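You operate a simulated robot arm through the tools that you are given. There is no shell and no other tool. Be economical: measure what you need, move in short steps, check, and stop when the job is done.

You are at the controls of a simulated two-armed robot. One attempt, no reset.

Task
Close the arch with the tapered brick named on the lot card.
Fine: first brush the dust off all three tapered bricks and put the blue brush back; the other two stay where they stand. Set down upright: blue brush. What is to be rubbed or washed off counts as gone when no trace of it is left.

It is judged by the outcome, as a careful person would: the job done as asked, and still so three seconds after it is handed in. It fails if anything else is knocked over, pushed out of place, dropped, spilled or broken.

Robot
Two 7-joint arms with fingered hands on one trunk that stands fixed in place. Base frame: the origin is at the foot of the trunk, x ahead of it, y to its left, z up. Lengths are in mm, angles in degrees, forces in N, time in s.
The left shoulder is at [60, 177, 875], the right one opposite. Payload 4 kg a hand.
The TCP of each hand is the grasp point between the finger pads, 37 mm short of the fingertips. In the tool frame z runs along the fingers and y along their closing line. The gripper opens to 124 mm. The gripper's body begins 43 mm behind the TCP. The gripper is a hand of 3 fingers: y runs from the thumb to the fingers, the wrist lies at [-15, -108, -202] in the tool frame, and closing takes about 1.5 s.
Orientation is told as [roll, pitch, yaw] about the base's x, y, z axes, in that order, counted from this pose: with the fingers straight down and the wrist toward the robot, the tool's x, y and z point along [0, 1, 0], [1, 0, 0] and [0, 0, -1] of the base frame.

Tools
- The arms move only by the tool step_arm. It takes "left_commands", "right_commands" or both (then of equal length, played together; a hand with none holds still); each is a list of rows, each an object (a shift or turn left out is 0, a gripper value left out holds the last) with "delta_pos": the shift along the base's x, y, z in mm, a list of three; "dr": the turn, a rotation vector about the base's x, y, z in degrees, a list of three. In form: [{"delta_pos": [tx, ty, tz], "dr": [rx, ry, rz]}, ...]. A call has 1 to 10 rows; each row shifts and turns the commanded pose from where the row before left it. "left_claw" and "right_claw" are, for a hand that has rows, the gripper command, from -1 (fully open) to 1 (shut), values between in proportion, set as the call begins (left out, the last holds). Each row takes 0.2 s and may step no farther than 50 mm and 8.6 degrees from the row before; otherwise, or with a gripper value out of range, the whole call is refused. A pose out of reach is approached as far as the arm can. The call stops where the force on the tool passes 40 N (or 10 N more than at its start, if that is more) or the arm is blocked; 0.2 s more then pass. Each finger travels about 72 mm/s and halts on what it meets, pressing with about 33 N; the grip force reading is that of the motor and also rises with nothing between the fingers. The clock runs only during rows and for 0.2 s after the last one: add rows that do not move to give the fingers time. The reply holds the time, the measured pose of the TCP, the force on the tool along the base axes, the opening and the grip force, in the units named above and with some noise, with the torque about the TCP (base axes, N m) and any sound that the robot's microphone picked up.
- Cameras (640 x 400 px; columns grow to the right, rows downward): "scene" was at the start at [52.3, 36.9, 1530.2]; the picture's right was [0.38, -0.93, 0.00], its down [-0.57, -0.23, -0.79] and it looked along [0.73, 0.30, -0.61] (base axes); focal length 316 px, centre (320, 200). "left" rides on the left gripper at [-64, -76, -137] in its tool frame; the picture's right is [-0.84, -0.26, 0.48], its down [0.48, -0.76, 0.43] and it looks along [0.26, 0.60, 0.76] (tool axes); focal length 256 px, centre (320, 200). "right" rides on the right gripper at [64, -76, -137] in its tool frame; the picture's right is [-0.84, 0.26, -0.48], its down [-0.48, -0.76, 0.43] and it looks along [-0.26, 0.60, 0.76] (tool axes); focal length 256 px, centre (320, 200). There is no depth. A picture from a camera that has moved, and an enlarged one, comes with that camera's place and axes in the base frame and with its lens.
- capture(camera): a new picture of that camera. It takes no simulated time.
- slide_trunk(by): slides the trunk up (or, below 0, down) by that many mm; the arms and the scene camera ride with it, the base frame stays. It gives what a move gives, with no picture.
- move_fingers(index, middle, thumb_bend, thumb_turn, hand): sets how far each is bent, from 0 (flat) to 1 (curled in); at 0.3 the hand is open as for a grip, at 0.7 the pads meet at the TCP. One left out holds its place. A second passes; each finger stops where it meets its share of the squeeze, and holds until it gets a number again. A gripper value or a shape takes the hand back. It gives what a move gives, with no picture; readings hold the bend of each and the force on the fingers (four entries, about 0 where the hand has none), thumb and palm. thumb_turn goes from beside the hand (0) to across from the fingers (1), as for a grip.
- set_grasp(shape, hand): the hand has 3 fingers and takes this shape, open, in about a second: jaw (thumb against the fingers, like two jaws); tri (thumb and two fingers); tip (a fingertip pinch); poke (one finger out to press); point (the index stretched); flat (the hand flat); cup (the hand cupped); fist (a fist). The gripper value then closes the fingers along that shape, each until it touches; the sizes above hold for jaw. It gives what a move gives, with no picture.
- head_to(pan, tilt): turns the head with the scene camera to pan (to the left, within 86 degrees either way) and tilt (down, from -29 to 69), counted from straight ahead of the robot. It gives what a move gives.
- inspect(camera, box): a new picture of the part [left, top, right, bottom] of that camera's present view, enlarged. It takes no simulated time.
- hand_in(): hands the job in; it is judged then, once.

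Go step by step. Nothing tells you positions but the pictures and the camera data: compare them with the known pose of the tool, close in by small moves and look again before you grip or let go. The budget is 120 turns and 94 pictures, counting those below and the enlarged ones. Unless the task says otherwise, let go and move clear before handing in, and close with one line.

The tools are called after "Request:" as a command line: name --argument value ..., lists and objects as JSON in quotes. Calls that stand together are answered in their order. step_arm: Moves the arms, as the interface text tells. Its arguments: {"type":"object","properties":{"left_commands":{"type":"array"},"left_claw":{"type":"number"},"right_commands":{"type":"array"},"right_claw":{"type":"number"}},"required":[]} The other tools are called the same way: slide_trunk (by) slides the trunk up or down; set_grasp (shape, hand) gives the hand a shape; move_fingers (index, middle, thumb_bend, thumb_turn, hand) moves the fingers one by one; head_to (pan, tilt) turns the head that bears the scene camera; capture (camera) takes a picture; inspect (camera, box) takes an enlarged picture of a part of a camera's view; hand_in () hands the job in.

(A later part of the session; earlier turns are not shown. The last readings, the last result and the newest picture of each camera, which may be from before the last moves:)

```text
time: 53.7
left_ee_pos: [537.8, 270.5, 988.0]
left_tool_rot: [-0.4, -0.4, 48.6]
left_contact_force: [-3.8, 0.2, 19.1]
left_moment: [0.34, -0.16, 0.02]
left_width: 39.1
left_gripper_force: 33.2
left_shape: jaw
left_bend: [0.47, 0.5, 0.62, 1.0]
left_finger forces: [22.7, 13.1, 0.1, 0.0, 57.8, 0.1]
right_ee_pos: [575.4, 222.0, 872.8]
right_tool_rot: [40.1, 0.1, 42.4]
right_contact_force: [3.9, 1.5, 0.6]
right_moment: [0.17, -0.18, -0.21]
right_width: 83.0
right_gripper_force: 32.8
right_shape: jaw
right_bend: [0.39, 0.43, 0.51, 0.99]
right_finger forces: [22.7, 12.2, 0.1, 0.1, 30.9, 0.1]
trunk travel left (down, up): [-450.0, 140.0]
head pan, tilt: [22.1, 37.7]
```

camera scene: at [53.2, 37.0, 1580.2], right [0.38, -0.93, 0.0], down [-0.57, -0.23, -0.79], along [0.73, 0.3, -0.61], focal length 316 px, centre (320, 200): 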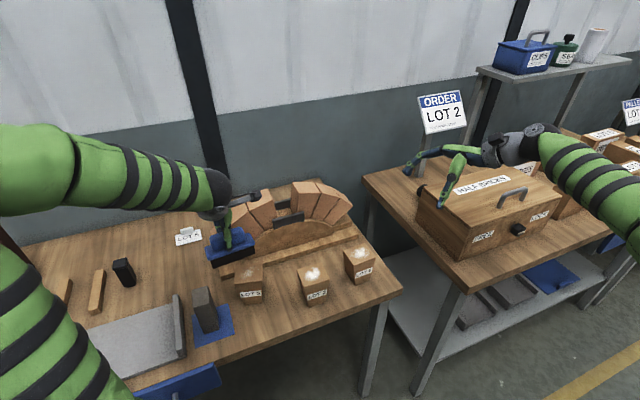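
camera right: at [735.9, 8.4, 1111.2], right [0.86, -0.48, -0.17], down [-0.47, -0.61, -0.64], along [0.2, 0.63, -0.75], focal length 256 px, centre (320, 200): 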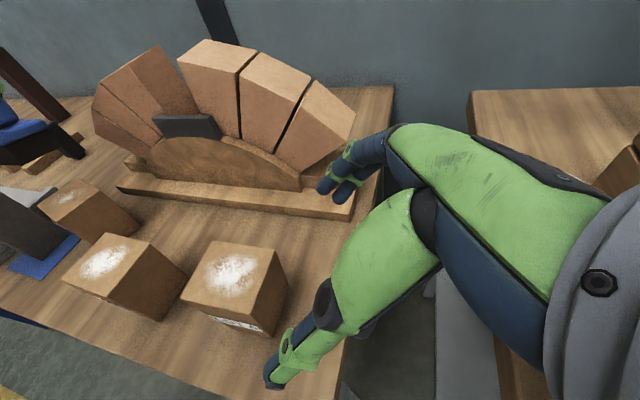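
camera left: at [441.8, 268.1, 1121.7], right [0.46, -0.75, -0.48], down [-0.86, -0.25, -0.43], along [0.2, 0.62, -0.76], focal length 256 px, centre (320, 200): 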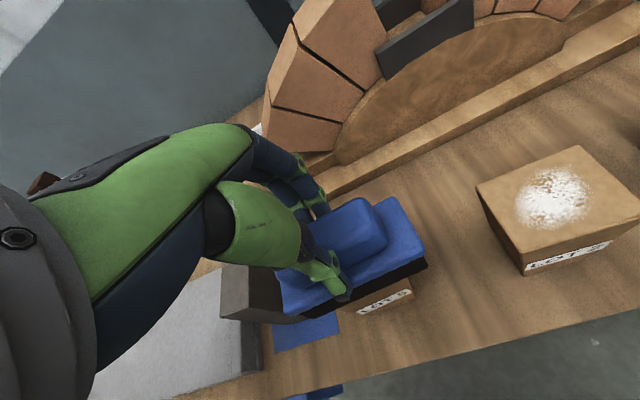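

Request:
step_arm --left_commands '[{"delta_pos": [-6, -7, 1]}, {"delta_pos": [-6, -7, 0]}, {"delta_pos": [6, 7, 0]}, {"delta_pos": [6, 7, 0]}, {"delta_pos": [6, 7, 0]}, {"delta_pos": [6, 7, 0]}, {"delta_pos": [-6, -7, 0]}, {"delta_pos": [-6, -7, 0]}, {"delta_pos": [-6, -7, 0]}, {"delta_pos": [6, 7, 0]}]'

Request:
step_arm --left_commands '[{"delta_pos": [0, 0, 15]}, {"delta_pos": [-10, 30, 25]}, {"delta_pos": [-15, 35, 15]}, {"delta_pos": [-10, 40, 0]}, {"delta_pos": [-10, 40, 0]}, {}]'

Request:
inspect --camera "scene" --box '[280, 230, 350, 310]'

```text
time: 55.9
left_ee_pos: [536.8, 269.4, 989.3]
left_tool_rot: [-0.5, -0.3, 48.5]
left_contact_force: [-4.2, -3.8, 16.4]
left_moment: [0.05, 0.03, 0.0]
left_width: 38.9
left_gripper_force: 32.9
left_shape: jaw
left_bend: [0.47, 0.5, 0.62, 1.0]
left_finger forces: [22.5, 12.6, 0.0, 0.0, 62.0, 0.0]
right_ee_pos: [575.5, 221.7, 871.6]
right_tool_rot: [40.2, 0.0, 42.5]
right_contact_force: [3.2, 4.4, 0.5]
right_moment: [0.12, -0.05, -0.2]
right_width: 83.2
right_gripper_force: 33.1
right_shape: jaw
right_bend: [0.38, 0.42, 0.51, 0.99]
right_finger forces: [22.8, 11.3, 0.1, 0.0, 29.5, 0.0]
trunk travel left (down, up): [-450.0, 140.0]
head pan, tilt: [22.1, 37.7]
```

```text
time: 57.3
left_ee_pos: [494.6, 417.3, 1041.6]
left_tool_rot: [-0.3, -0.2, 48.6]
left_contact_force: [-0.5, -0.4, -1.2]
left_moment: [0.02, 0.01, 0.01]
left_width: 39.0
left_gripper_force: 33.3
left_shape: jaw
left_bend: [0.47, 0.5, 0.62, 1.0]
left_finger forces: [23.4, 13.2, 0.1, 0.1, 46.9, 0.0]
right_ee_pos: [576.2, 222.1, 871.5]
right_tool_rot: [40.2, 0.0, 42.6]
right_contact_force: [0.1, -1.6, 6.7]
right_moment: [0.26, -0.11, -0.03]
right_width: 83.5
right_gripper_force: 33.2
right_shape: jaw
right_bend: [0.39, 0.42, 0.51, 0.99]
right_finger forces: [20.8, 11.0, 0.1, 0.0, 34.0, 0.0]
trunk travel left (down, up): [-450.0, 140.0]
head pan, tilt: [22.1, 37.7]
```

```text
5.00 times, centred on (315, 270) of scene
camera zoom: at [52.0, 36.8, 1580.2], right [0.38, -0.93, 0.0], down [-0.57, -0.23, -0.79], along [0.73, 0.3, -0.61], focal length 1581 px, centre (345, -150)
```

zoom: 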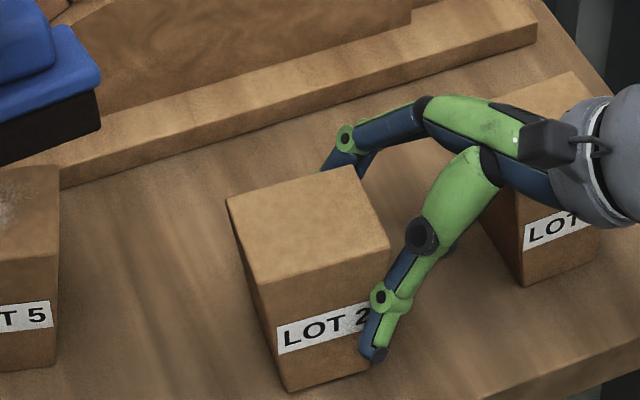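

LOT 2 is clean and within about 2 mm of its original place. I'll correct that, release, and back the right hand out.

Request:
step_arm --right_commands '[{"delta_pos": [2, -1, 0]}, {}]'

Request:
step_arm --right_commands '[{}, {}, {}, {}, {"delta_pos": [4.3, -4.7, 7.7]}, {"delta_pos": [13, -14, 23]}, {"delta_pos": [20, -22, 35]}, {"delta_pos": [20, -22, 35]}, {}]' --right_claw -1

Request:
inspect --camera "scene" --box '[210, 210, 400, 330]'

```text
time: 57.9
left_ee_pos: [493.1, 417.2, 1042.6]
left_tool_rot: [-0.3, -0.3, 48.6]
left_contact_force: [-0.9, 0.9, -1.8]
left_moment: [-0.02, 0.04, 0.03]
left_width: 39.1
left_gripper_force: 33.4
left_shape: jaw
left_bend: [0.47, 0.5, 0.62, 1.0]
left_finger forces: [23.4, 13.0, 0.1, 0.0, 47.0, 0.0]
right_ee_pos: [576.9, 220.2, 872.3]
right_tool_rot: [40.3, 0.2, 42.6]
right_contact_force: [-2.9, 0.4, 6.3]
right_moment: [0.25, 0.01, 0.13]
right_width: 82.9
right_gripper_force: 33.3
right_shape: jaw
right_bend: [0.39, 0.42, 0.51, 0.99]
right_finger forces: [20.5, 10.8, 0.0, 0.0, 33.6, 0.1]
trunk travel left (down, up): [-450.0, 140.0]
head pan, tilt: [22.1, 37.7]
```

```text
time: 59.9
left_ee_pos: [495.1, 415.9, 1042.5]
left_tool_rot: [-0.3, -0.2, 48.5]
left_contact_force: [0.2, 0.2, -1.9]
left_moment: [0.0, 0.01, 0.0]
left_width: 38.9
left_gripper_force: 32.8
left_shape: jaw
left_bend: [0.47, 0.5, 0.62, 1.0]
left_finger forces: [23.5, 13.2, 0.0, 0.0, 46.9, 0.0]
right_ee_pos: [636.3, 152.4, 970.8]
right_tool_rot: [40.2, 0.1, 42.6]
right_contact_force: [0.1, 0.2, 0.0]
right_moment: [0.03, -0.02, -0.02]
right_width: 123.8
right_gripper_force: 0.0
right_shape: jaw
right_bend: [0.3, 0.3, 0.3, 0.98]
right_finger forces: [0.0, 0.0, 0.0, 0.0, 0.0, 0.0]
trunk travel left (down, up): [-450.0, 140.0]
head pan, tilt: [22.1, 37.7]
```

```text
3.33 times, centred on (305, 270) of scene
camera zoom: at [52.5, 37.0, 1580.2], right [0.38, -0.93, 0.0], down [-0.57, -0.23, -0.79], along [0.73, 0.3, -0.61], focal length 1054 px, centre (370, -33)
```

zoom: 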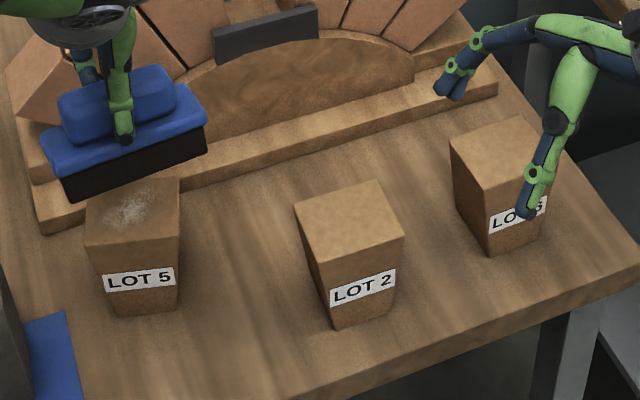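

LOT 2 and LOT 6 are done. LOT 5 is now at about (498, 425), yawed about 28°. I'll move the brush aside and bring the right hand in to hold it the same way.

Request:
step_arm --left_commands '[{"delta_pos": [-10, 40, 20], "dr": [0, 0, -5]}, {"delta_pos": [-10, 40, 0], "dr": [0, 0, -5]}, {"delta_pos": [-15, 40, 0], "dr": [0, 0, -5]}, {"delta_pos": [-15, 35, 0], "dr": [0, 0, -5]}, {}, {}, {}, {}]' --right_commands '[{"delta_pos": [0, 0, 30]}, {"dr": [0, 0, -7.3]}, {"dr": [0, 0, -7.3]}, {"delta_pos": [-25, 40, 0]}, {"delta_pos": [-25, 40, 0]}, {"delta_pos": [-25, 40, 0]}, {"delta_pos": [-23, 41, -37]}, {}]'

Request:
inspect --camera "scene" --box '[190, 200, 370, 330]'

Request:
inspect --camera "right" --box '[140, 120, 400, 400]'

```text
refused: row 7 steps farther than a row can; nothing moved
```

```text
3.08 times, centred on (280, 265) of scene
camera zoom: at [52.5, 37.0, 1580.2], right [0.38, -0.93, 0.0], down [-0.57, -0.23, -0.79], along [0.73, 0.3, -0.61], focal length 973 px, centre (443, 0)
```

zoom: 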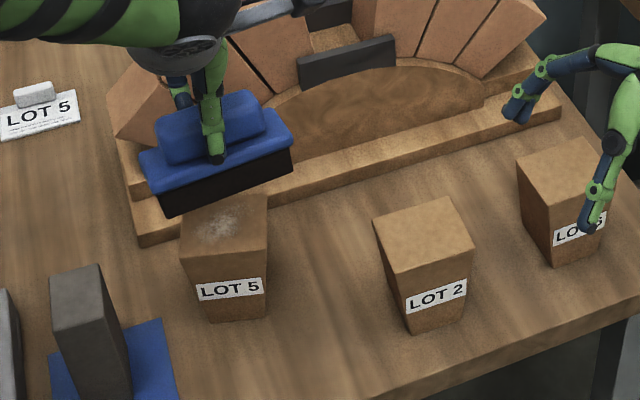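

```text
1.43 times, centred on (270, 260) of right
camera zoom: at [609.9, 72.8, 1115.8], right [0.83, -0.53, -0.17], down [-0.5, -0.58, -0.64], along [0.24, 0.62, -0.75], focal length 366 px, centre (391, 114)
```

zoom: 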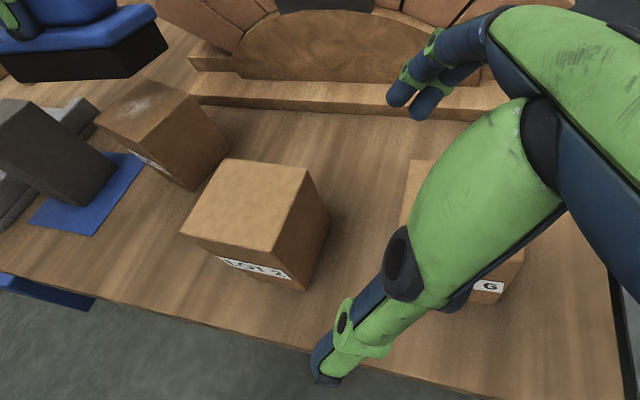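

That was a step too large, so nothing moved. I'll repeat it with smaller rows.

Request:
step_arm --left_commands '[{"delta_pos": [-15, 35, 20], "dr": [0, 0, -5]}, {"delta_pos": [-15, 35, 0], "dr": [0, 0, -5]}, {"delta_pos": [-15, 35, 0], "dr": [0, 0, -5]}, {"delta_pos": [-15, 35, 0], "dr": [0, 0, -5]}, {}, {}, {}, {}, {}]' --right_commands '[{"delta_pos": [0, 0, 30]}, {"dr": [0, 0, -7.3]}, {"dr": [0, 0, -7.3]}, {"delta_pos": [-24, 40, 0]}, {"delta_pos": [-24, 40, 0]}, {"delta_pos": [-24, 40, 0]}, {"delta_pos": [-26, 41, 0]}, {"delta_pos": [0, 0, -37]}, {}]'

Request:
inspect --camera "scene" --box '[190, 200, 370, 330]'

Request:
inspect --camera "right" --box '[140, 120, 400, 400]'

```text
time: 61.9
left_ee_pos: [433.7, 556.1, 1062.0]
left_tool_rot: [-0.3, -0.2, 28.6]
left_contact_force: [0.7, 0.2, -1.8]
left_moment: [0.02, -0.03, -0.03]
left_width: 39.3
left_gripper_force: 33.0
left_shape: jaw
left_bend: [0.47, 0.5, 0.62, 1.0]
left_finger forces: [23.3, 13.0, 0.0, 0.0, 45.7, 0.0]
right_ee_pos: [537.3, 315.3, 964.9]
right_tool_rot: [40.2, 0.1, 27.9]
right_contact_force: [-0.6, 1.1, 0.3]
right_moment: [0.02, -0.02, -0.01]
right_width: 123.6
right_gripper_force: 0.1
right_shape: jaw
right_bend: [0.3, 0.3, 0.3, 0.98]
right_finger forces: [0.0, 0.0, 0.0, 0.1, 0.0, 0.0]
trunk travel left (down, up): [-450.0, 140.0]
head pan, tilt: [22.1, 37.7]
```

```text
3.08 times, centred on (280, 265) of scene
camera zoom: at [52.2, 37.1, 1580.2], right [0.38, -0.93, 0.0], down [-0.57, -0.23, -0.79], along [0.73, 0.3, -0.61], focal length 973 px, centre (443, 0)
```

zoom: 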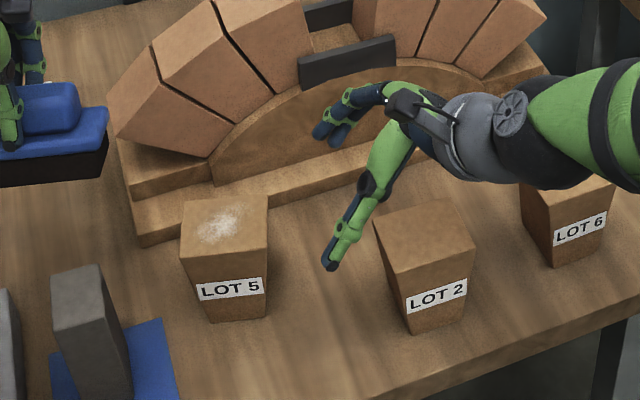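

```text
1.43 times, centred on (270, 260) of right
camera zoom: at [490.1, 245.7, 1110.0], right [0.67, -0.72, -0.17], down [-0.63, -0.44, -0.64], along [0.39, 0.54, -0.75], focal length 366 px, centre (391, 114)
```

zoom: 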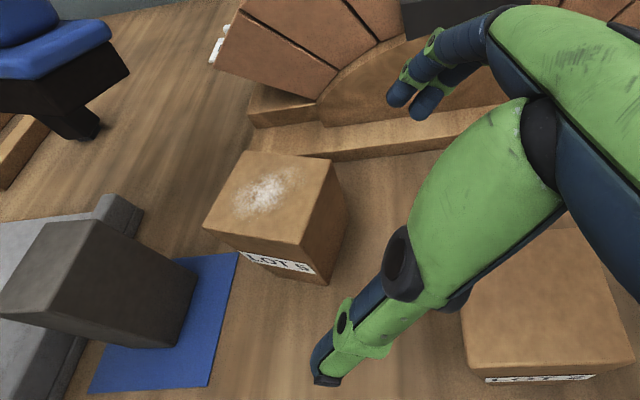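

The hand is aligned with LOT 5 and clear of the arch base. I'll advance and grip.

Request:
step_arm --right_commands '[{"delta_pos": [-10, 18, -26]}, {"delta_pos": [-10, 18, -26]}, {"delta_pos": [-8, 15, -21]}, {"delta_pos": [-8, 15, -21]}, {}]'

Request:
step_arm --right_commands '[{}, {}, {}, {}, {}, {}, {"delta_pos": [5, -9, 0]}, {"delta_pos": [5, -9, 0]}, {"delta_pos": [4, -8, 0]}, {}]' --right_claw 0.2

Request:
inspect --camera "scene" --box '[190, 200, 370, 330]'

```text
time: 63.1
left_ee_pos: [434.8, 555.7, 1062.6]
left_tool_rot: [-0.3, -0.2, 28.6]
left_contact_force: [-0.2, -0.4, -1.3]
left_moment: [-0.01, 0.0, -0.01]
left_width: 39.1
left_gripper_force: 33.1
left_shape: jaw
left_bend: [0.47, 0.5, 0.62, 1.0]
left_finger forces: [23.5, 12.9, 0.1, 0.0, 45.6, 0.0]
right_ee_pos: [500.9, 382.3, 873.0]
right_tool_rot: [40.2, 0.0, 28.0]
right_contact_force: [0.3, 0.3, -0.8]
right_moment: [-0.02, 0.02, -0.01]
right_width: 123.6
right_gripper_force: 0.0
right_shape: jaw
right_bend: [0.3, 0.3, 0.3, 0.98]
right_finger forces: [0.1, 0.0, 0.0, 0.1, 0.0, 0.0]
trunk travel left (down, up): [-450.0, 140.0]
head pan, tilt: [22.1, 37.7]
```

```text
time: 65.3
left_ee_pos: [434.0, 556.2, 1063.3]
left_tool_rot: [-0.3, -0.2, 28.6]
left_contact_force: [0.7, -0.1, -1.5]
left_moment: [0.0, 0.03, -0.02]
left_width: 39.0
left_gripper_force: 33.1
left_shape: jaw
left_bend: [0.47, 0.5, 0.62, 1.0]
left_finger forces: [23.4, 12.9, 0.0, 0.0, 45.6, 0.0]
right_ee_pos: [513.2, 357.8, 871.8]
right_tool_rot: [40.2, 0.0, 28.0]
right_contact_force: [-1.6, 3.6, 7.3]
right_moment: [0.51, -0.17, 0.17]
right_width: 83.2
right_gripper_force: 32.9
right_shape: jaw
right_bend: [0.39, 0.42, 0.51, 0.99]
right_finger forces: [21.5, 10.6, 0.0, 0.0, 33.1, 0.0]
trunk travel left (down, up): [-450.0, 140.0]
head pan, tilt: [22.1, 37.7]
```

```text
3.08 times, centred on (280, 265) of scene
camera zoom: at [51.7, 37.1, 1580.3], right [0.38, -0.93, 0.0], down [-0.57, -0.23, -0.79], along [0.73, 0.3, -0.61], focal length 973 px, centre (443, 0)
```

zoom: 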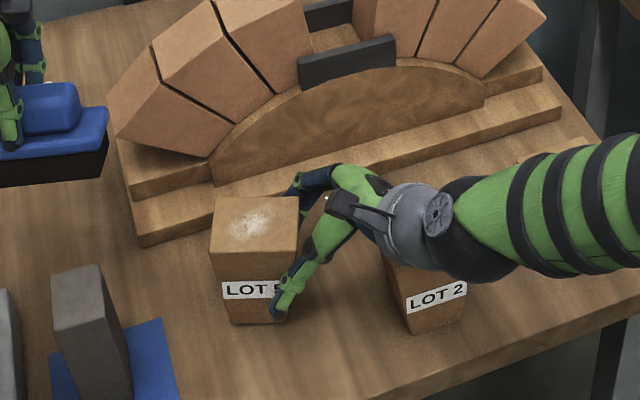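

LOT 5 is held at about (507, 402). I'll bring the brush over it and lower to contact.

Request:
step_arm --left_commands '[{"delta_pos": [12.7, -36, 0]}, {"delta_pos": [12.7, -36, 0]}, {"delta_pos": [12.7, -36, 0]}, {"delta_pos": [12.7, -36, 0]}, {"delta_pos": [0, 0, -35]}, {"delta_pos": [0, 0, -25]}, {"delta_pos": [0, 0, -12]}, {}]'

Request:
inspect --camera "scene" --box '[190, 200, 370, 330]'

```text
time: 67.1
left_ee_pos: [485.6, 410.7, 991.1]
left_tool_rot: [-0.3, -0.3, 28.7]
left_contact_force: [-1.2, 1.2, 1.8]
left_moment: [0.11, 0.01, 0.01]
left_width: 38.9
left_gripper_force: 33.0
left_shape: jaw
left_bend: [0.47, 0.5, 0.62, 1.0]
left_finger forces: [23.4, 12.7, 0.0, 0.0, 48.2, 0.1]
right_ee_pos: [512.8, 357.7, 871.7]
right_tool_rot: [40.1, -0.1, 28.1]
right_contact_force: [-2.6, 5.7, 9.8]
right_moment: [0.57, -0.31, 0.18]
right_width: 83.2
right_gripper_force: 32.6
right_shape: jaw
right_bend: [0.39, 0.42, 0.51, 0.99]
right_finger forces: [21.1, 11.4, 0.1, 0.0, 32.7, 0.0]
trunk travel left (down, up): [-450.0, 140.0]
head pan, tilt: [22.1, 37.7]
```

```text
3.08 times, centred on (280, 265) of scene
camera zoom: at [51.3, 36.9, 1580.3], right [0.38, -0.93, 0.0], down [-0.57, -0.23, -0.79], along [0.73, 0.3, -0.61], focal length 973 px, centre (443, 0)
```

zoom: 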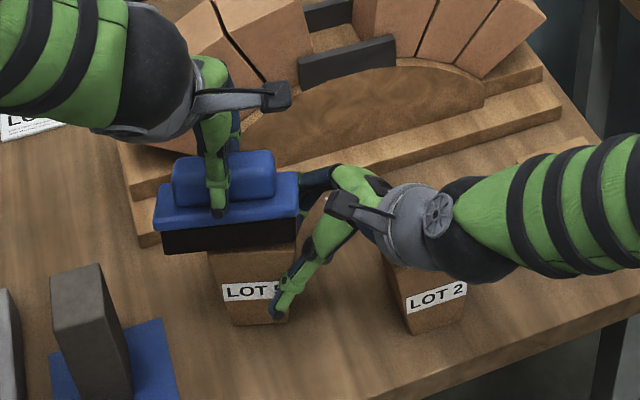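

The bristles just touch. I'll press slightly and stroke along the brick's depth.

Request:
step_arm --left_commands '[{"delta_pos": [0, 0, -1.5]}, {"delta_pos": [-8, -4.3, 0]}, {"delta_pos": [-8, -4.3, 0]}, {"delta_pos": [8, 4.3, 0]}, {"delta_pos": [8, 4.3, 0]}, {"delta_pos": [8, 4.3, 0]}, {"delta_pos": [8, 4.3, 0]}, {"delta_pos": [-8, -4.3, 0]}, {"delta_pos": [-8, -4.3, 0]}, {"delta_pos": [-8, -4.3, 0]}]'

Request:
step_arm --left_commands '[{"delta_pos": [8, 4.3, 0]}, {"delta_pos": [8, 4.3, 0]}, {"delta_pos": [0, 0, 20]}, {"delta_pos": [-10, 30, 35]}, {"delta_pos": [-20, 40, 20]}, {"delta_pos": [-20, 40, 0]}, {"delta_pos": [-10, 40, 0]}, {}]'

Request:
inspect --camera "scene" --box '[230, 240, 310, 310]'

```text
time: 69.3
left_ee_pos: [474.2, 405.8, 990.8]
left_tool_rot: [-0.3, -0.3, 28.8]
left_contact_force: [1.5, 0.4, 1.3]
left_moment: [0.1, -0.15, -0.02]
left_width: 38.7
left_gripper_force: 33.0
left_shape: jaw
left_bend: [0.47, 0.5, 0.62, 1.0]
left_finger forces: [24.2, 13.8, 0.1, 0.0, 46.9, 0.0]
right_ee_pos: [514.1, 356.3, 871.0]
right_tool_rot: [40.2, 0.1, 27.9]
right_contact_force: [-2.2, -1.5, 10.3]
right_moment: [0.46, -0.35, 0.08]
right_width: 83.6
right_gripper_force: 33.1
right_shape: jaw
right_bend: [0.39, 0.42, 0.51, 0.99]
right_finger forces: [20.2, 12.5, 0.0, 0.0, 36.0, 0.0]
trunk travel left (down, up): [-450.0, 140.0]
head pan, tilt: [22.1, 37.7]
```

```text
time: 71.1
left_ee_pos: [433.6, 567.9, 1065.0]
left_tool_rot: [-0.3, -0.3, 28.6]
left_contact_force: [-0.1, -0.4, -2.7]
left_moment: [-0.02, -0.02, -0.01]
left_width: 38.7
left_gripper_force: 33.3
left_shape: jaw
left_bend: [0.47, 0.51, 0.62, 1.0]
left_finger forces: [23.7, 13.0, 0.0, 0.0, 44.8, 0.0]
right_ee_pos: [513.6, 357.3, 872.5]
right_tool_rot: [40.3, 0.0, 27.9]
right_contact_force: [0.8, -2.4, 10.8]
right_moment: [0.41, -0.34, -0.03]
right_width: 83.5
right_gripper_force: 33.1
right_shape: jaw
right_bend: [0.39, 0.42, 0.51, 0.99]
right_finger forces: [21.0, 12.4, 0.0, 0.0, 34.5, 0.1]
trunk travel left (down, up): [-450.0, 140.0]
head pan, tilt: [22.1, 37.7]
```

```text
5.71 times, centred on (270, 275) of scene
camera zoom: at [51.8, 36.5, 1580.2], right [0.38, -0.93, 0.0], down [-0.57, -0.23, -0.79], along [0.73, 0.3, -0.61], focal length 1807 px, centre (606, -229)
```

zoom: 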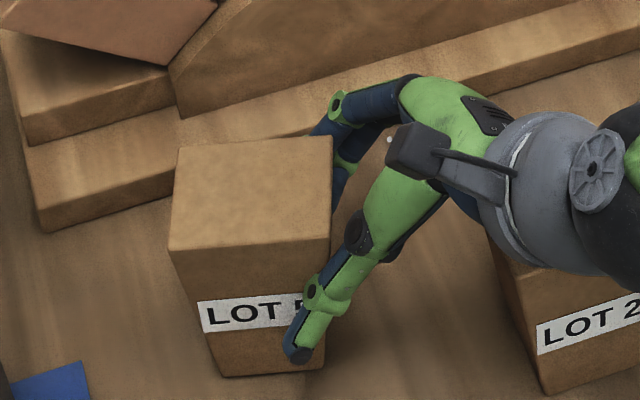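

LOT 5's top is clean, so all three are done. I'll release the right hand and withdraw it while the left hand carries the brush back above its original spot.

Request:
step_arm --right_commands '[{}, {}, {}, {}, {"delta_pos": [3, -5.7, 7.7]}, {"delta_pos": [9, -17, 23]}, {"delta_pos": [15, -28, 37]}, {"delta_pos": [15, -28, 37]}, {"delta_pos": [30, -38, 0]}, {"delta_pos": [30, -38, 0]}]' --right_claw -1 --left_commands '[{"delta_pos": [2.5, 15.5, 0], "dr": [0, 0, -8.18]}, {"delta_pos": [2.5, 15.5, 0], "dr": [0, 0, -8.18]}, {"delta_pos": [2.5, 15.5, 0], "dr": [0, 0, -8.18]}, {"delta_pos": [2.5, 15.5, 0], "dr": [0, 0, -8.18]}, {"delta_pos": [2.5, 15.5, 0], "dr": [0, 0, -8.18]}, {"delta_pos": [2.5, 15.5, 0], "dr": [0, 0, -8.18]}, {"delta_pos": [2.5, 15.5, 0], "dr": [0, 0, -8.18]}, {"delta_pos": [2.5, 15.5, 0], "dr": [0, 0, -8.18]}, {"delta_pos": [2.5, 15.5, 0], "dr": [0, 0, -8.18]}, {}]'

Request:
step_arm --right_commands '[{"delta_pos": [10, -48, 0]}, {"delta_pos": [10, -48, 0]}, {"delta_pos": [0, -48, 0]}, {"delta_pos": [0, -20, 0]}]' --left_commands '[{"delta_pos": [0, 0, -40]}, {"delta_pos": [0, 0, -40]}, {"delta_pos": [0, 0, -35]}, {}]'

Request:
inspect --camera "scene" --box '[80, 190, 240, 300]'

Request:
inspect --camera "left" --box '[280, 200, 480, 400]'

```text
time: 73.3
left_ee_pos: [454.3, 704.1, 1064.4]
left_tool_rot: [-0.3, -0.2, -45.0]
left_contact_force: [0.9, 0.4, -1.3]
left_moment: [0.01, 0.03, 0.01]
left_width: 38.6
left_gripper_force: 33.4
left_shape: jaw
left_bend: [0.47, 0.51, 0.63, 1.0]
left_finger forces: [23.3, 12.7, 0.0, 0.0, 42.2, 0.0]
right_ee_pos: [619.6, 202.8, 976.2]
right_tool_rot: [40.2, -0.1, 27.9]
right_contact_force: [-0.4, 0.3, 0.4]
right_moment: [0.02, 0.04, -0.05]
right_width: 123.7
right_gripper_force: 0.1
right_shape: jaw
right_bend: [0.3, 0.3, 0.3, 0.98]
right_finger forces: [0.0, 0.1, 0.0, 0.1, 0.0, 0.1]
trunk travel left (down, up): [-450.0, 140.0]
head pan, tilt: [22.1, 37.7]
```

```text
time: 74.3
left_ee_pos: [455.2, 703.0, 950.4]
left_tool_rot: [-0.4, -0.1, -45.0]
left_contact_force: [0.5, 0.0, -1.5]
left_moment: [0.02, -0.01, -0.02]
left_width: 38.4
left_gripper_force: 33.1
left_shape: jaw
left_bend: [0.47, 0.51, 0.63, 1.0]
left_finger forces: [23.3, 12.8, 0.0, 0.1, 42.0, 0.1]
right_ee_pos: [636.8, 38.3, 974.8]
right_tool_rot: [40.2, 0.0, 28.0]
right_contact_force: [0.2, -0.1, -0.3]
right_moment: [0.0, -0.02, 0.0]
right_width: 123.7
right_gripper_force: 0.1
right_shape: jaw
right_bend: [0.3, 0.3, 0.3, 0.98]
right_finger forces: [0.0, 0.0, 0.1, 0.0, 0.0, 0.0]
trunk travel left (down, up): [-450.0, 140.0]
head pan, tilt: [22.1, 37.7]
```

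```text
3.64 times, centred on (160, 245) of scene
camera zoom: at [52.5, 36.7, 1580.2], right [0.38, -0.93, 0.0], down [-0.57, -0.23, -0.79], along [0.73, 0.3, -0.61], focal length 1150 px, centre (902, 36)
```

zoom: 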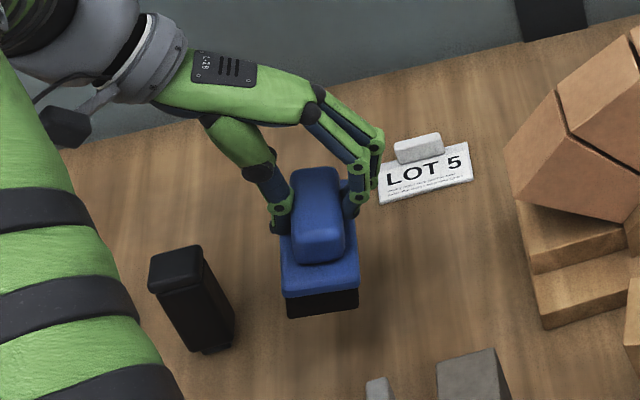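

```text
2.00 times, centred on (380, 300) of left
camera zoom: at [357.7, 712.6, 1086.9], right [-0.77, -0.41, -0.48], down [-0.2, 0.88, -0.44], along [0.6, -0.25, -0.76], focal length 512 px, centre (200, 0)
```

zoom: 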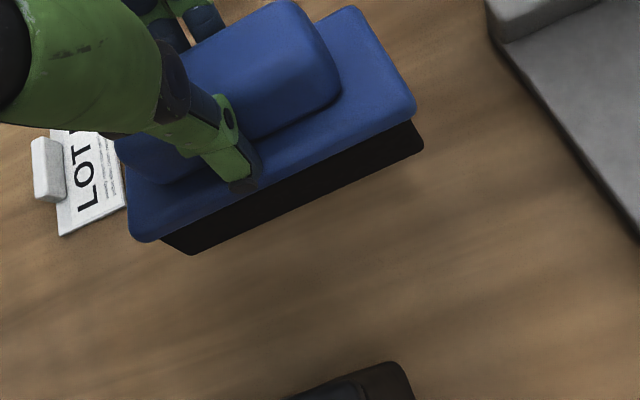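

The brush is above its original spot, with slight sag in the grip. I'll lower it gently to the table.

Request:
step_arm --left_commands '[{"delta_pos": [1, 4, -25]}, {"delta_pos": [0, 0, -20]}, {"delta_pos": [0, 0, -8]}, {"delta_pos": [0, 0, -3]}, {}]'

Request:
step_arm --left_commands '[{"delta_pos": [0, 0, -2]}, {"delta_pos": [0, 0, -2]}, {}]'

Request:
inspect --camera "scene" --box '[100, 200, 220, 290]'

```text
time: 75.5
left_ee_pos: [455.5, 707.6, 892.8]
left_tool_rot: [-0.3, -0.3, -45.0]
left_contact_force: [-0.6, 0.2, -2.1]
left_moment: [-0.01, -0.03, -0.02]
left_width: 38.4
left_gripper_force: 32.8
left_shape: jaw
left_bend: [0.47, 0.51, 0.63, 1.0]
left_finger forces: [23.4, 12.7, 0.1, 0.0, 42.0, 0.0]
right_ee_pos: [636.3, 39.6, 974.3]
right_tool_rot: [40.2, 0.1, 28.0]
right_contact_force: [0.1, -0.5, 0.4]
right_moment: [0.02, -0.02, -0.02]
right_width: 123.7
right_gripper_force: 0.0
right_shape: jaw
right_bend: [0.3, 0.3, 0.3, 0.98]
right_finger forces: [0.0, 0.0, 0.0, 0.0, 0.0, 0.0]
trunk travel left (down, up): [-450.0, 140.0]
head pan, tilt: [22.1, 37.7]
```

```text
time: 76.3
left_ee_pos: [455.7, 706.8, 890.5]
left_tool_rot: [-0.2, -0.2, -44.9]
left_contact_force: [-1.1, 0.8, 6.9]
left_moment: [-0.1, -0.13, -0.01]
left_width: 38.4
left_gripper_force: 33.5
left_shape: jaw
left_bend: [0.47, 0.51, 0.63, 1.0]
left_finger forces: [23.0, 12.7, 0.0, 0.0, 47.4, 0.1]
right_ee_pos: [636.9, 38.2, 974.1]
right_tool_rot: [40.3, 0.0, 28.0]
right_contact_force: [0.4, 0.2, -0.8]
right_moment: [0.01, 0.01, 0.03]
right_width: 123.8
right_gripper_force: 0.2
right_shape: jaw
right_bend: [0.3, 0.3, 0.3, 0.98]
right_finger forces: [0.0, 0.0, 0.1, 0.1, 0.1, 0.1]
trunk travel left (down, up): [-450.0, 140.0]
head pan, tilt: [22.1, 37.7]
```

```text
4.44 times, centred on (160, 245) of scene
camera zoom: at [51.9, 36.3, 1580.3], right [0.38, -0.93, 0.0], down [-0.57, -0.23, -0.79], along [0.73, 0.3, -0.61], focal length 1405 px, centre (1031, 0)
```

zoom: 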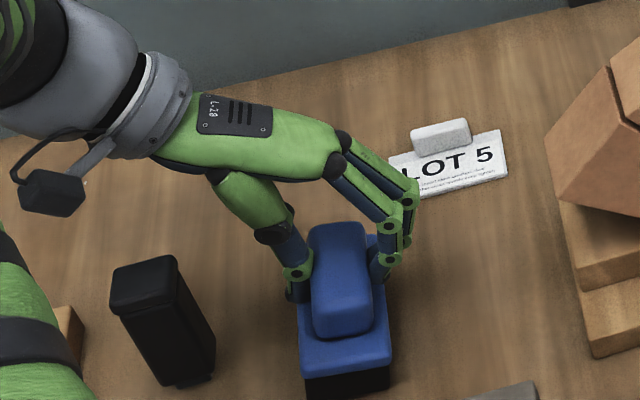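

The brush rests on the table at its original place. I'll open modestly because of the black object beside it, and rise straight up.

Request:
step_arm --left_commands '[{}, {}, {}, {}, {"delta_pos": [0, 0, 10]}, {"delta_pos": [0, 0, 30]}, {"delta_pos": [0, 0, 40]}, {"delta_pos": [0, 0, 45]}, {}]' --left_claw -0.05

Request:
inspect --camera "scene" --box '[100, 210, 220, 300]'

```text
time: 78.3
left_ee_pos: [453.3, 709.8, 1012.8]
left_tool_rot: [-0.3, -0.3, -45.1]
left_contact_force: [-0.2, -0.5, -0.2]
left_moment: [-0.02, -0.01, 0.03]
left_width: 65.0
left_gripper_force: 0.0
left_shape: jaw
left_bend: [0.41, 0.45, 0.55, 1.0]
left_finger forces: [0.0, 0.0, 0.1, 0.1, 0.1, 0.0]
right_ee_pos: [636.7, 39.2, 973.5]
right_tool_rot: [40.3, 0.1, 28.1]
right_contact_force: [-0.2, 0.1, 0.2]
right_moment: [0.0, 0.01, 0.0]
right_width: 123.8
right_gripper_force: 0.1
right_shape: jaw
right_bend: [0.3, 0.3, 0.3, 0.98]
right_finger forces: [0.0, 0.0, 0.1, 0.1, 0.0, 0.0]
trunk travel left (down, up): [-450.0, 140.0]
head pan, tilt: [22.1, 37.7]
```

```text
4.44 times, centred on (160, 255) of scene
camera zoom: at [52.5, 37.1, 1580.1], right [0.38, -0.93, 0.0], down [-0.57, -0.23, -0.79], along [0.73, 0.3, -0.61], focal length 1405 px, centre (1031, -44)
```

zoom: 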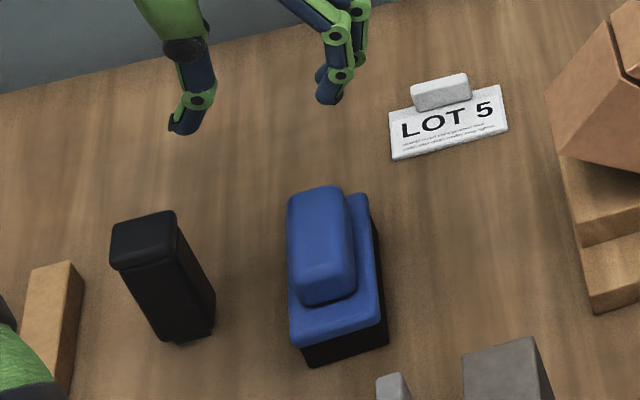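

The brush is back, upright and in place. I'll bring the left hand over LOT 5, open, and take a fresh look.

Request:
step_arm --left_commands '[{"delta_pos": [5, -33, 25], "dr": [0, 0, 8.1]}, {"delta_pos": [5, -33, 25], "dr": [0, 0, 8.1]}, {"delta_pos": [5, -34, 15], "dr": [0, 0, 8.1]}, {"delta_pos": [5, -34, 0], "dr": [0, 0, 8.1]}, {"delta_pos": [5, -34, 0], "dr": [0, 0, 8.1]}, {"delta_pos": [5, -34, 0], "dr": [0, 0, 8.1]}, {"delta_pos": [5, -34, 0], "dr": [0, 0, 8.1]}, {"delta_pos": [0, -34, 0], "dr": [0, 0, 8.1]}, {"delta_pos": [0, -34, 0], "dr": [0, 0, 8.1]}, {}]' --left_claw -1

Request:
inspect --camera "scene" --box '[200, 220, 320, 320]'

Request:
capture --camera "left"

```text
time: 80.5
left_ee_pos: [489.4, 406.0, 1083.6]
left_tool_rot: [-0.3, -0.2, 27.9]
left_contact_force: [0.1, -0.2, -0.2]
left_moment: [-0.02, -0.05, 0.03]
left_width: 123.6
left_gripper_force: 0.0
left_shape: jaw
left_bend: [0.3, 0.3, 0.3, 0.98]
left_finger forces: [0.0, 0.0, 0.1, 0.0, 0.0, 0.1]
right_ee_pos: [636.3, 39.0, 974.2]
right_tool_rot: [40.2, 0.1, 28.0]
right_contact_force: [0.1, 0.1, -0.1]
right_moment: [0.0, -0.02, -0.03]
right_width: 123.7
right_gripper_force: 0.1
right_shape: jaw
right_bend: [0.3, 0.3, 0.3, 0.98]
right_finger forces: [0.0, 0.1, 0.1, 0.0, 0.0, 0.0]
trunk travel left (down, up): [-450.0, 140.0]
head pan, tilt: [22.1, 37.7]
```

```text
4.00 times, centred on (260, 270) of scene
camera zoom: at [52.3, 36.9, 1580.2], right [0.38, -0.93, 0.0], down [-0.57, -0.23, -0.79], along [0.73, 0.3, -0.61], focal length 1265 px, centre (560, -80)
```

zoom: 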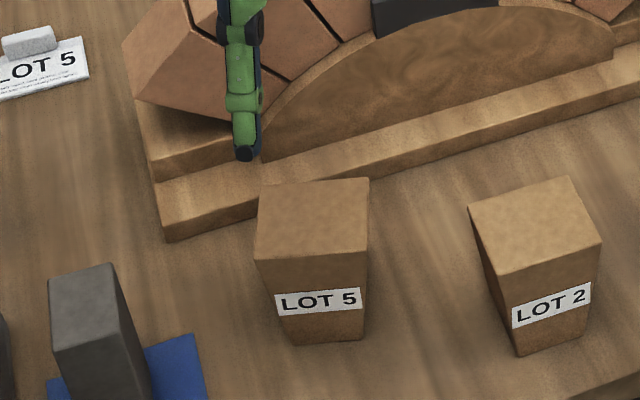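

```text
19 pictures are left
camera left: at [452.3, 313.4, 1218.1], right [0.17, -0.86, -0.48], down [-0.9, 0.07, -0.44], along [0.41, 0.5, -0.76], focal length 256 px, centre (320, 200)
```

left: 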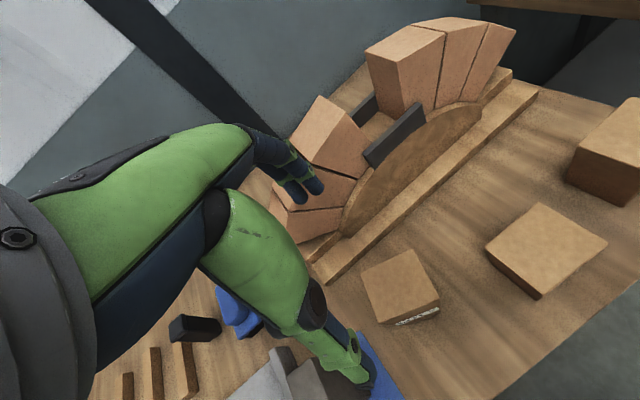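

LOT 5 stands at about (504, 400), yaw about 28.7°. I'll centre the left hand with its thumb-side offset and descend to just above the brick to check.

Request:
step_arm --left_commands '[{"delta_pos": [0.4, -13.6, -35], "dr": [0.3, 0.2, 0.8]}, {"delta_pos": [0, 0, -40]}, {"delta_pos": [0, 0, -35]}, {"delta_pos": [0, 0, -30]}, {}]'

Request:
inspect --camera "scene" --box '[200, 220, 320, 320]'

Request:
inspect --camera "left" --box '[250, 130, 480, 400]'

```text
time: 81.7
left_ee_pos: [489.6, 390.7, 938.0]
left_tool_rot: [0.1, -0.2, 28.8]
left_contact_force: [-0.1, 0.3, -0.1]
left_moment: [-0.03, -0.01, 0.01]
left_width: 123.5
left_gripper_force: 0.0
left_shape: jaw
left_bend: [0.3, 0.3, 0.3, 0.98]
left_finger forces: [0.1, 0.1, 0.0, 0.0, 0.0, 0.0]
right_ee_pos: [636.3, 37.9, 975.7]
right_tool_rot: [40.2, 0.3, 28.0]
right_contact_force: [-0.2, 0.7, 0.8]
right_moment: [0.01, 0.0, -0.02]
right_width: 123.7
right_gripper_force: 0.2
right_shape: jaw
right_bend: [0.3, 0.3, 0.3, 0.98]
right_finger forces: [0.0, 0.0, 0.0, 0.0, 0.0, 0.0]
trunk travel left (down, up): [-450.0, 140.0]
head pan, tilt: [22.1, 37.7]
```

```text
4.00 times, centred on (260, 270) of scene
camera zoom: at [52.3, 36.7, 1580.2], right [0.38, -0.93, 0.0], down [-0.57, -0.23, -0.79], along [0.73, 0.3, -0.61], focal length 1265 px, centre (560, -80)
```

zoom: 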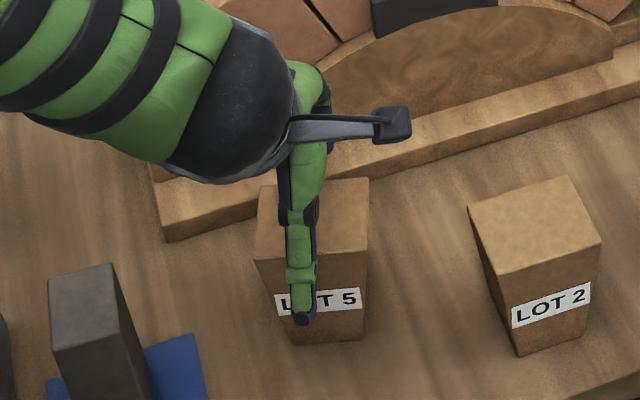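

```text
1.48 times, centred on (365, 265) of left
camera zoom: at [454.3, 297.9, 1073.4], right [0.18, -0.86, -0.48], down [-0.9, 0.06, -0.44], along [0.4, 0.51, -0.76], focal length 379 px, centre (253, 104)
```

zoom: 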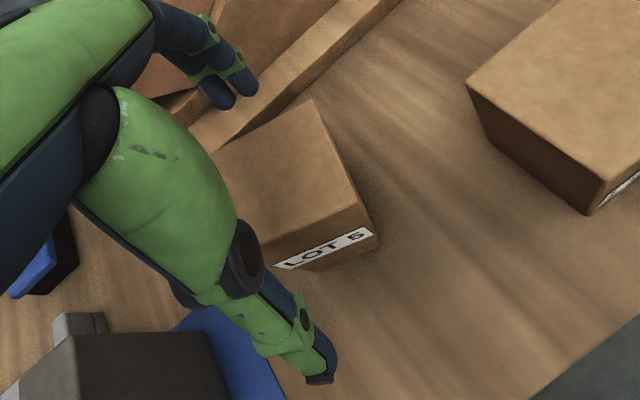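

The thumb and fingers straddle LOT 5 symmetrically. I'll descend to grip depth and close.

Request:
step_arm --left_commands '[{"delta_pos": [0, 1.5, -25]}, {"delta_pos": [0, 0, -20]}, {"delta_pos": [0, 0, -8]}, {}]'

Request:
step_arm --left_commands '[{}, {}, {}, {}, {}, {}, {}]' --left_claw 0.3

Request:
inspect --camera "scene" --box '[200, 220, 320, 320]'

```text
time: 82.7
left_ee_pos: [490.1, 391.9, 884.7]
left_tool_rot: [0.1, -0.1, 28.7]
left_contact_force: [-0.6, -0.5, 0.7]
left_moment: [-0.01, 0.01, 0.0]
left_width: 123.7
left_gripper_force: 0.0
left_shape: jaw
left_bend: [0.3, 0.3, 0.3, 0.98]
left_finger forces: [0.0, 0.0, 0.1, 0.0, 0.0, 0.0]
right_ee_pos: [635.8, 37.8, 973.0]
right_tool_rot: [40.1, 0.1, 27.9]
right_contact_force: [0.1, -0.1, -0.7]
right_moment: [-0.03, -0.02, 0.0]
right_width: 123.9
right_gripper_force: 0.1
right_shape: jaw
right_bend: [0.3, 0.3, 0.3, 0.98]
right_finger forces: [0.0, 0.1, 0.0, 0.0, 0.0, 0.1]
trunk travel left (down, up): [-450.0, 140.0]
head pan, tilt: [22.1, 37.7]
```

```text
time: 84.3
left_ee_pos: [491.2, 393.1, 885.5]
left_tool_rot: [0.1, -0.3, 28.6]
left_contact_force: [4.3, 3.0, 10.5]
left_moment: [0.37, -0.76, 0.01]
left_width: 85.7
left_gripper_force: 33.1
left_shape: jaw
left_bend: [0.37, 0.41, 0.49, 0.99]
left_finger forces: [23.1, 12.5, 0.1, 0.0, 31.8, 0.1]
right_ee_pos: [636.7, 38.5, 974.5]
right_tool_rot: [40.3, 0.0, 28.0]
right_contact_force: [0.8, 0.3, -0.3]
right_moment: [0.04, 0.0, -0.02]
right_width: 123.7
right_gripper_force: 0.0
right_shape: jaw
right_bend: [0.3, 0.3, 0.3, 0.98]
right_finger forces: [0.0, 0.1, 0.0, 0.0, 0.0, 0.0]
trunk travel left (down, up): [-450.0, 140.0]
head pan, tilt: [22.1, 37.7]
```

```text
4.00 times, centred on (260, 270) of scene
camera zoom: at [52.1, 36.6, 1580.3], right [0.38, -0.93, 0.0], down [-0.57, -0.23, -0.79], along [0.73, 0.3, -0.61], focal length 1265 px, centre (560, -80)
```

zoom: 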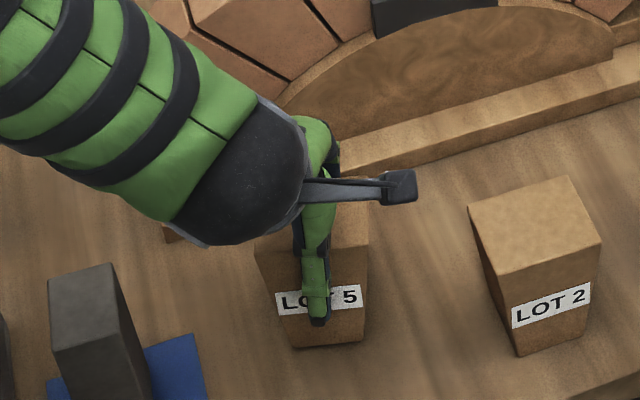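

LOT 5 is gripped firmly. I'll lift it straight up, high enough to clear the arch.

Request:
step_arm --left_commands '[{"delta_pos": [0, 0, 8]}, {"delta_pos": [0, 0, 20]}, {"delta_pos": [0, 0, 30]}, {"delta_pos": [0, 0, 35]}, {"delta_pos": [0, 0, 35]}, {"delta_pos": [0, 0, 35]}, {"delta_pos": [0, 0, 35]}, {"delta_pos": [0, 0, 35]}, {"delta_pos": [0, 0, 35]}, {}]'

Request:
capture --camera "scene"

```text
time: 86.5
left_ee_pos: [488.1, 393.4, 1152.6]
left_tool_rot: [0.1, 0.0, 28.7]
left_contact_force: [-0.1, -0.3, -2.9]
left_moment: [0.0, 0.05, -0.01]
left_width: 85.0
left_gripper_force: 33.0
left_shape: jaw
left_bend: [0.38, 0.41, 0.49, 0.99]
left_finger forces: [19.9, 10.1, 0.0, 0.0, 29.7, 0.0]
right_ee_pos: [637.2, 38.9, 974.2]
right_tool_rot: [40.3, 0.0, 28.0]
right_contact_force: [-0.5, 0.2, 1.0]
right_moment: [-0.01, 0.01, -0.02]
right_width: 123.6
right_gripper_force: 0.1
right_shape: jaw
right_bend: [0.3, 0.3, 0.3, 0.98]
right_finger forces: [0.1, 0.1, 0.0, 0.0, 0.1, 0.0]
trunk travel left (down, up): [-450.0, 140.0]
head pan, tilt: [22.1, 37.7]
```

```text
15 pictures are left
camera scene: at [52.6, 37.0, 1580.1], right [0.38, -0.93, 0.0], down [-0.57, -0.23, -0.79], along [0.73, 0.3, -0.61], focal length 316 px, centre (320, 200)
```

scene: 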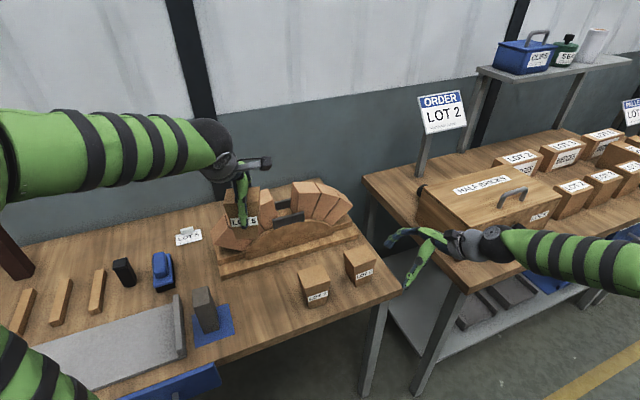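

The brick hangs securely. I'll carry it over the gap, turn it to the arch's yaw, and check alignment from two cameras.

Request:
step_arm --left_commands '[{"delta_pos": [36, 3.8, 0], "dr": [0, 0, 2.8]}, {"delta_pos": [36, 3.8, 0], "dr": [0, 0, 2.8]}, {"delta_pos": [37, 3.8, 0], "dr": [0, 0, 2.8]}, {"delta_pos": [37, 3.8, 0], "dr": [0, 0, 2.8]}, {"delta_pos": [37, 3.7, 0], "dr": [0, 0, 2.8]}, {"delta_pos": [36.6, 3.6, 0], "dr": [0, 0, 2.8]}, {}, {}]'

Request:
inspect --camera "scene" --box '[230, 120, 350, 220]'

Request:
capture --camera "left"

```text
time: 88.3
left_ee_pos: [710.3, 412.6, 1155.1]
left_tool_rot: [0.0, -0.1, 45.5]
left_contact_force: [-0.1, 1.1, -2.5]
left_moment: [-0.02, 0.0, 0.01]
left_width: 84.7
left_gripper_force: 33.0
left_shape: jaw
left_bend: [0.38, 0.42, 0.49, 0.99]
left_finger forces: [19.5, 9.8, 0.0, 0.1, 29.2, 0.0]
right_ee_pos: [635.4, 38.4, 973.8]
right_tool_rot: [40.2, 0.1, 27.9]
right_contact_force: [-0.4, -0.2, -0.1]
right_moment: [0.02, 0.02, 0.01]
right_width: 123.7
right_gripper_force: 0.1
right_shape: jaw
right_bend: [0.3, 0.3, 0.3, 0.98]
right_finger forces: [0.0, 0.1, 0.1, 0.1, 0.0, 0.0]
trunk travel left (down, up): [-450.0, 140.0]
head pan, tilt: [22.1, 37.7]
```

```text
4.00 times, centred on (290, 170) of scene
camera zoom: at [52.8, 36.9, 1580.1], right [0.38, -0.93, 0.0], down [-0.57, -0.23, -0.79], along [0.73, 0.3, -0.61], focal length 1265 px, centre (440, 320)
```

zoom: 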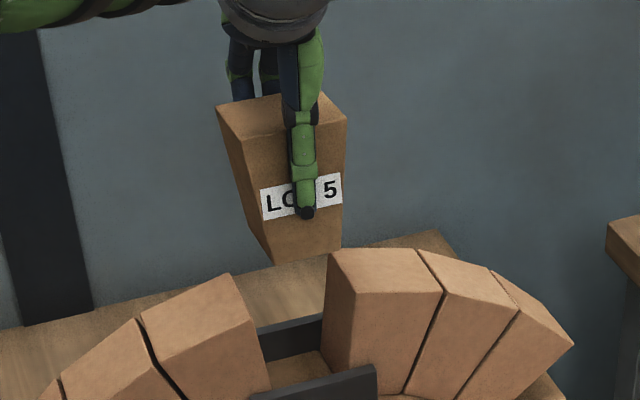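

```text
13 pictures are left
camera left: at [703.7, 313.7, 1289.3], right [0.42, -0.77, -0.48], down [-0.88, -0.2, -0.44], along [0.24, 0.61, -0.76], focal length 256 px, centre (320, 200)
```

left: 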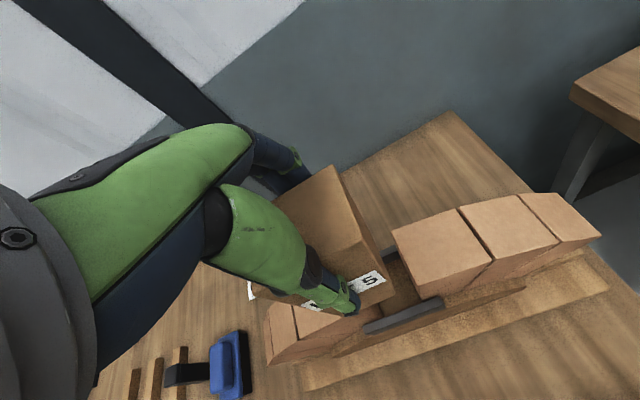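

The brick is nearly aligned, about 4 mm too far right. I'll correct that and lower so its narrow end just enters the gap, then check.

Request:
step_arm --left_commands '[{"delta_pos": [-4.2, 2.1, -15]}, {"delta_pos": [0, 0, -20]}, {"delta_pos": [0, 0, -20]}, {"delta_pos": [0, 0, -10]}, {}, {}]'

Request:
inspect --camera "scene" --box '[250, 145, 330, 215]'

```text
time: 89.7
left_ee_pos: [705.7, 418.1, 1089.8]
left_tool_rot: [0.1, -0.2, 45.4]
left_contact_force: [0.1, -0.3, -3.5]
left_moment: [-0.04, 0.02, 0.03]
left_width: 84.6
left_gripper_force: 32.7
left_shape: jaw
left_bend: [0.38, 0.42, 0.49, 0.99]
left_finger forces: [19.6, 9.8, 0.1, 0.0, 28.9, 0.1]
right_ee_pos: [637.3, 38.4, 973.2]
right_tool_rot: [40.2, 0.1, 28.0]
right_contact_force: [-0.4, -0.5, 0.6]
right_moment: [-0.01, -0.01, 0.0]
right_width: 123.5
right_gripper_force: 0.1
right_shape: jaw
right_bend: [0.3, 0.3, 0.3, 0.98]
right_finger forces: [0.0, 0.1, 0.1, 0.0, 0.0, 0.0]
trunk travel left (down, up): [-450.0, 140.0]
head pan, tilt: [22.1, 37.7]
```

```text
5.71 times, centred on (290, 180) of scene
camera zoom: at [52.7, 37.0, 1580.1], right [0.38, -0.93, 0.0], down [-0.57, -0.23, -0.79], along [0.73, 0.3, -0.61], focal length 1807 px, centre (491, 314)
```

zoom: 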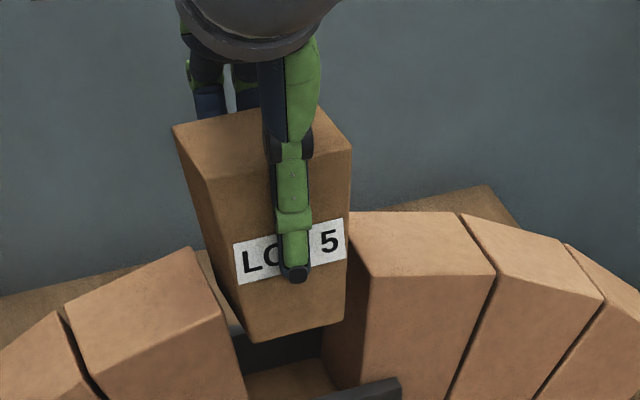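

The narrow end is entering the gap. I'll nudge 2 mm right and lower to just above the plates, then check depth against the neighbours' front faces.

Request:
step_arm --left_commands '[{"delta_pos": [1.4, -1.4, -10]}, {"delta_pos": [0, 0, -15]}, {"delta_pos": [0, 0, -14]}, {}, {}]'

Request:
inspect --camera "scene" --box '[255, 160, 325, 215]'

Request:
inspect --camera "left" --box '[240, 140, 480, 380]'

```text
time: 90.9
left_ee_pos: [709.3, 415.9, 1051.2]
left_tool_rot: [0.1, -0.2, 45.5]
left_contact_force: [0.3, 0.4, -2.6]
left_moment: [-0.01, 0.02, 0.01]
left_width: 84.7
left_gripper_force: 33.0
left_shape: jaw
left_bend: [0.38, 0.42, 0.49, 0.99]
left_finger forces: [19.4, 9.8, 0.0, 0.0, 29.1, 0.0]
right_ee_pos: [636.8, 39.2, 973.7]
right_tool_rot: [40.2, 0.1, 28.0]
right_contact_force: [0.7, 0.2, 0.0]
right_moment: [0.03, 0.05, 0.04]
right_width: 124.1
right_gripper_force: 0.1
right_shape: jaw
right_bend: [0.3, 0.3, 0.3, 0.98]
right_finger forces: [0.0, 0.1, 0.0, 0.1, 0.0, 0.0]
trunk travel left (down, up): [-450.0, 140.0]
head pan, tilt: [22.1, 37.7]
```

```text
7.27 times, centred on (290, 188) of scene
camera zoom: at [52.7, 36.9, 1580.2], right [0.38, -0.93, 0.0], down [-0.57, -0.23, -0.79], along [0.73, 0.3, -0.61], focal length 2300 px, centre (538, 291)
```

zoom: 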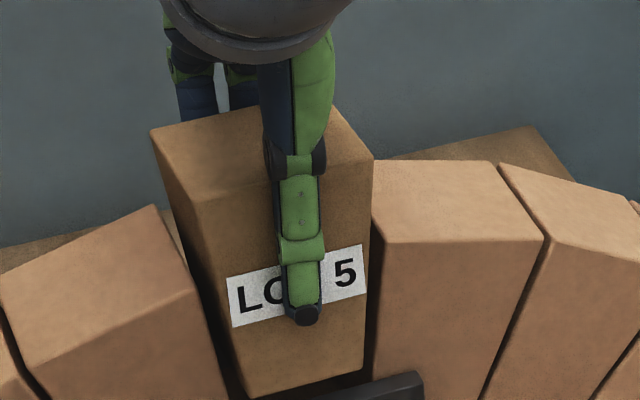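

```text
1.67 times, centred on (360, 260) of left
camera zoom: at [701.8, 316.2, 1186.0], right [0.42, -0.77, -0.48], down [-0.88, -0.2, -0.44], along [0.24, 0.61, -0.76], focal length 427 px, centre (253, 100)
```

zoom: 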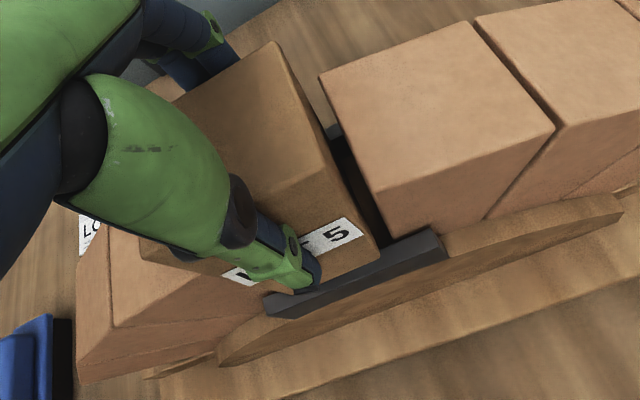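

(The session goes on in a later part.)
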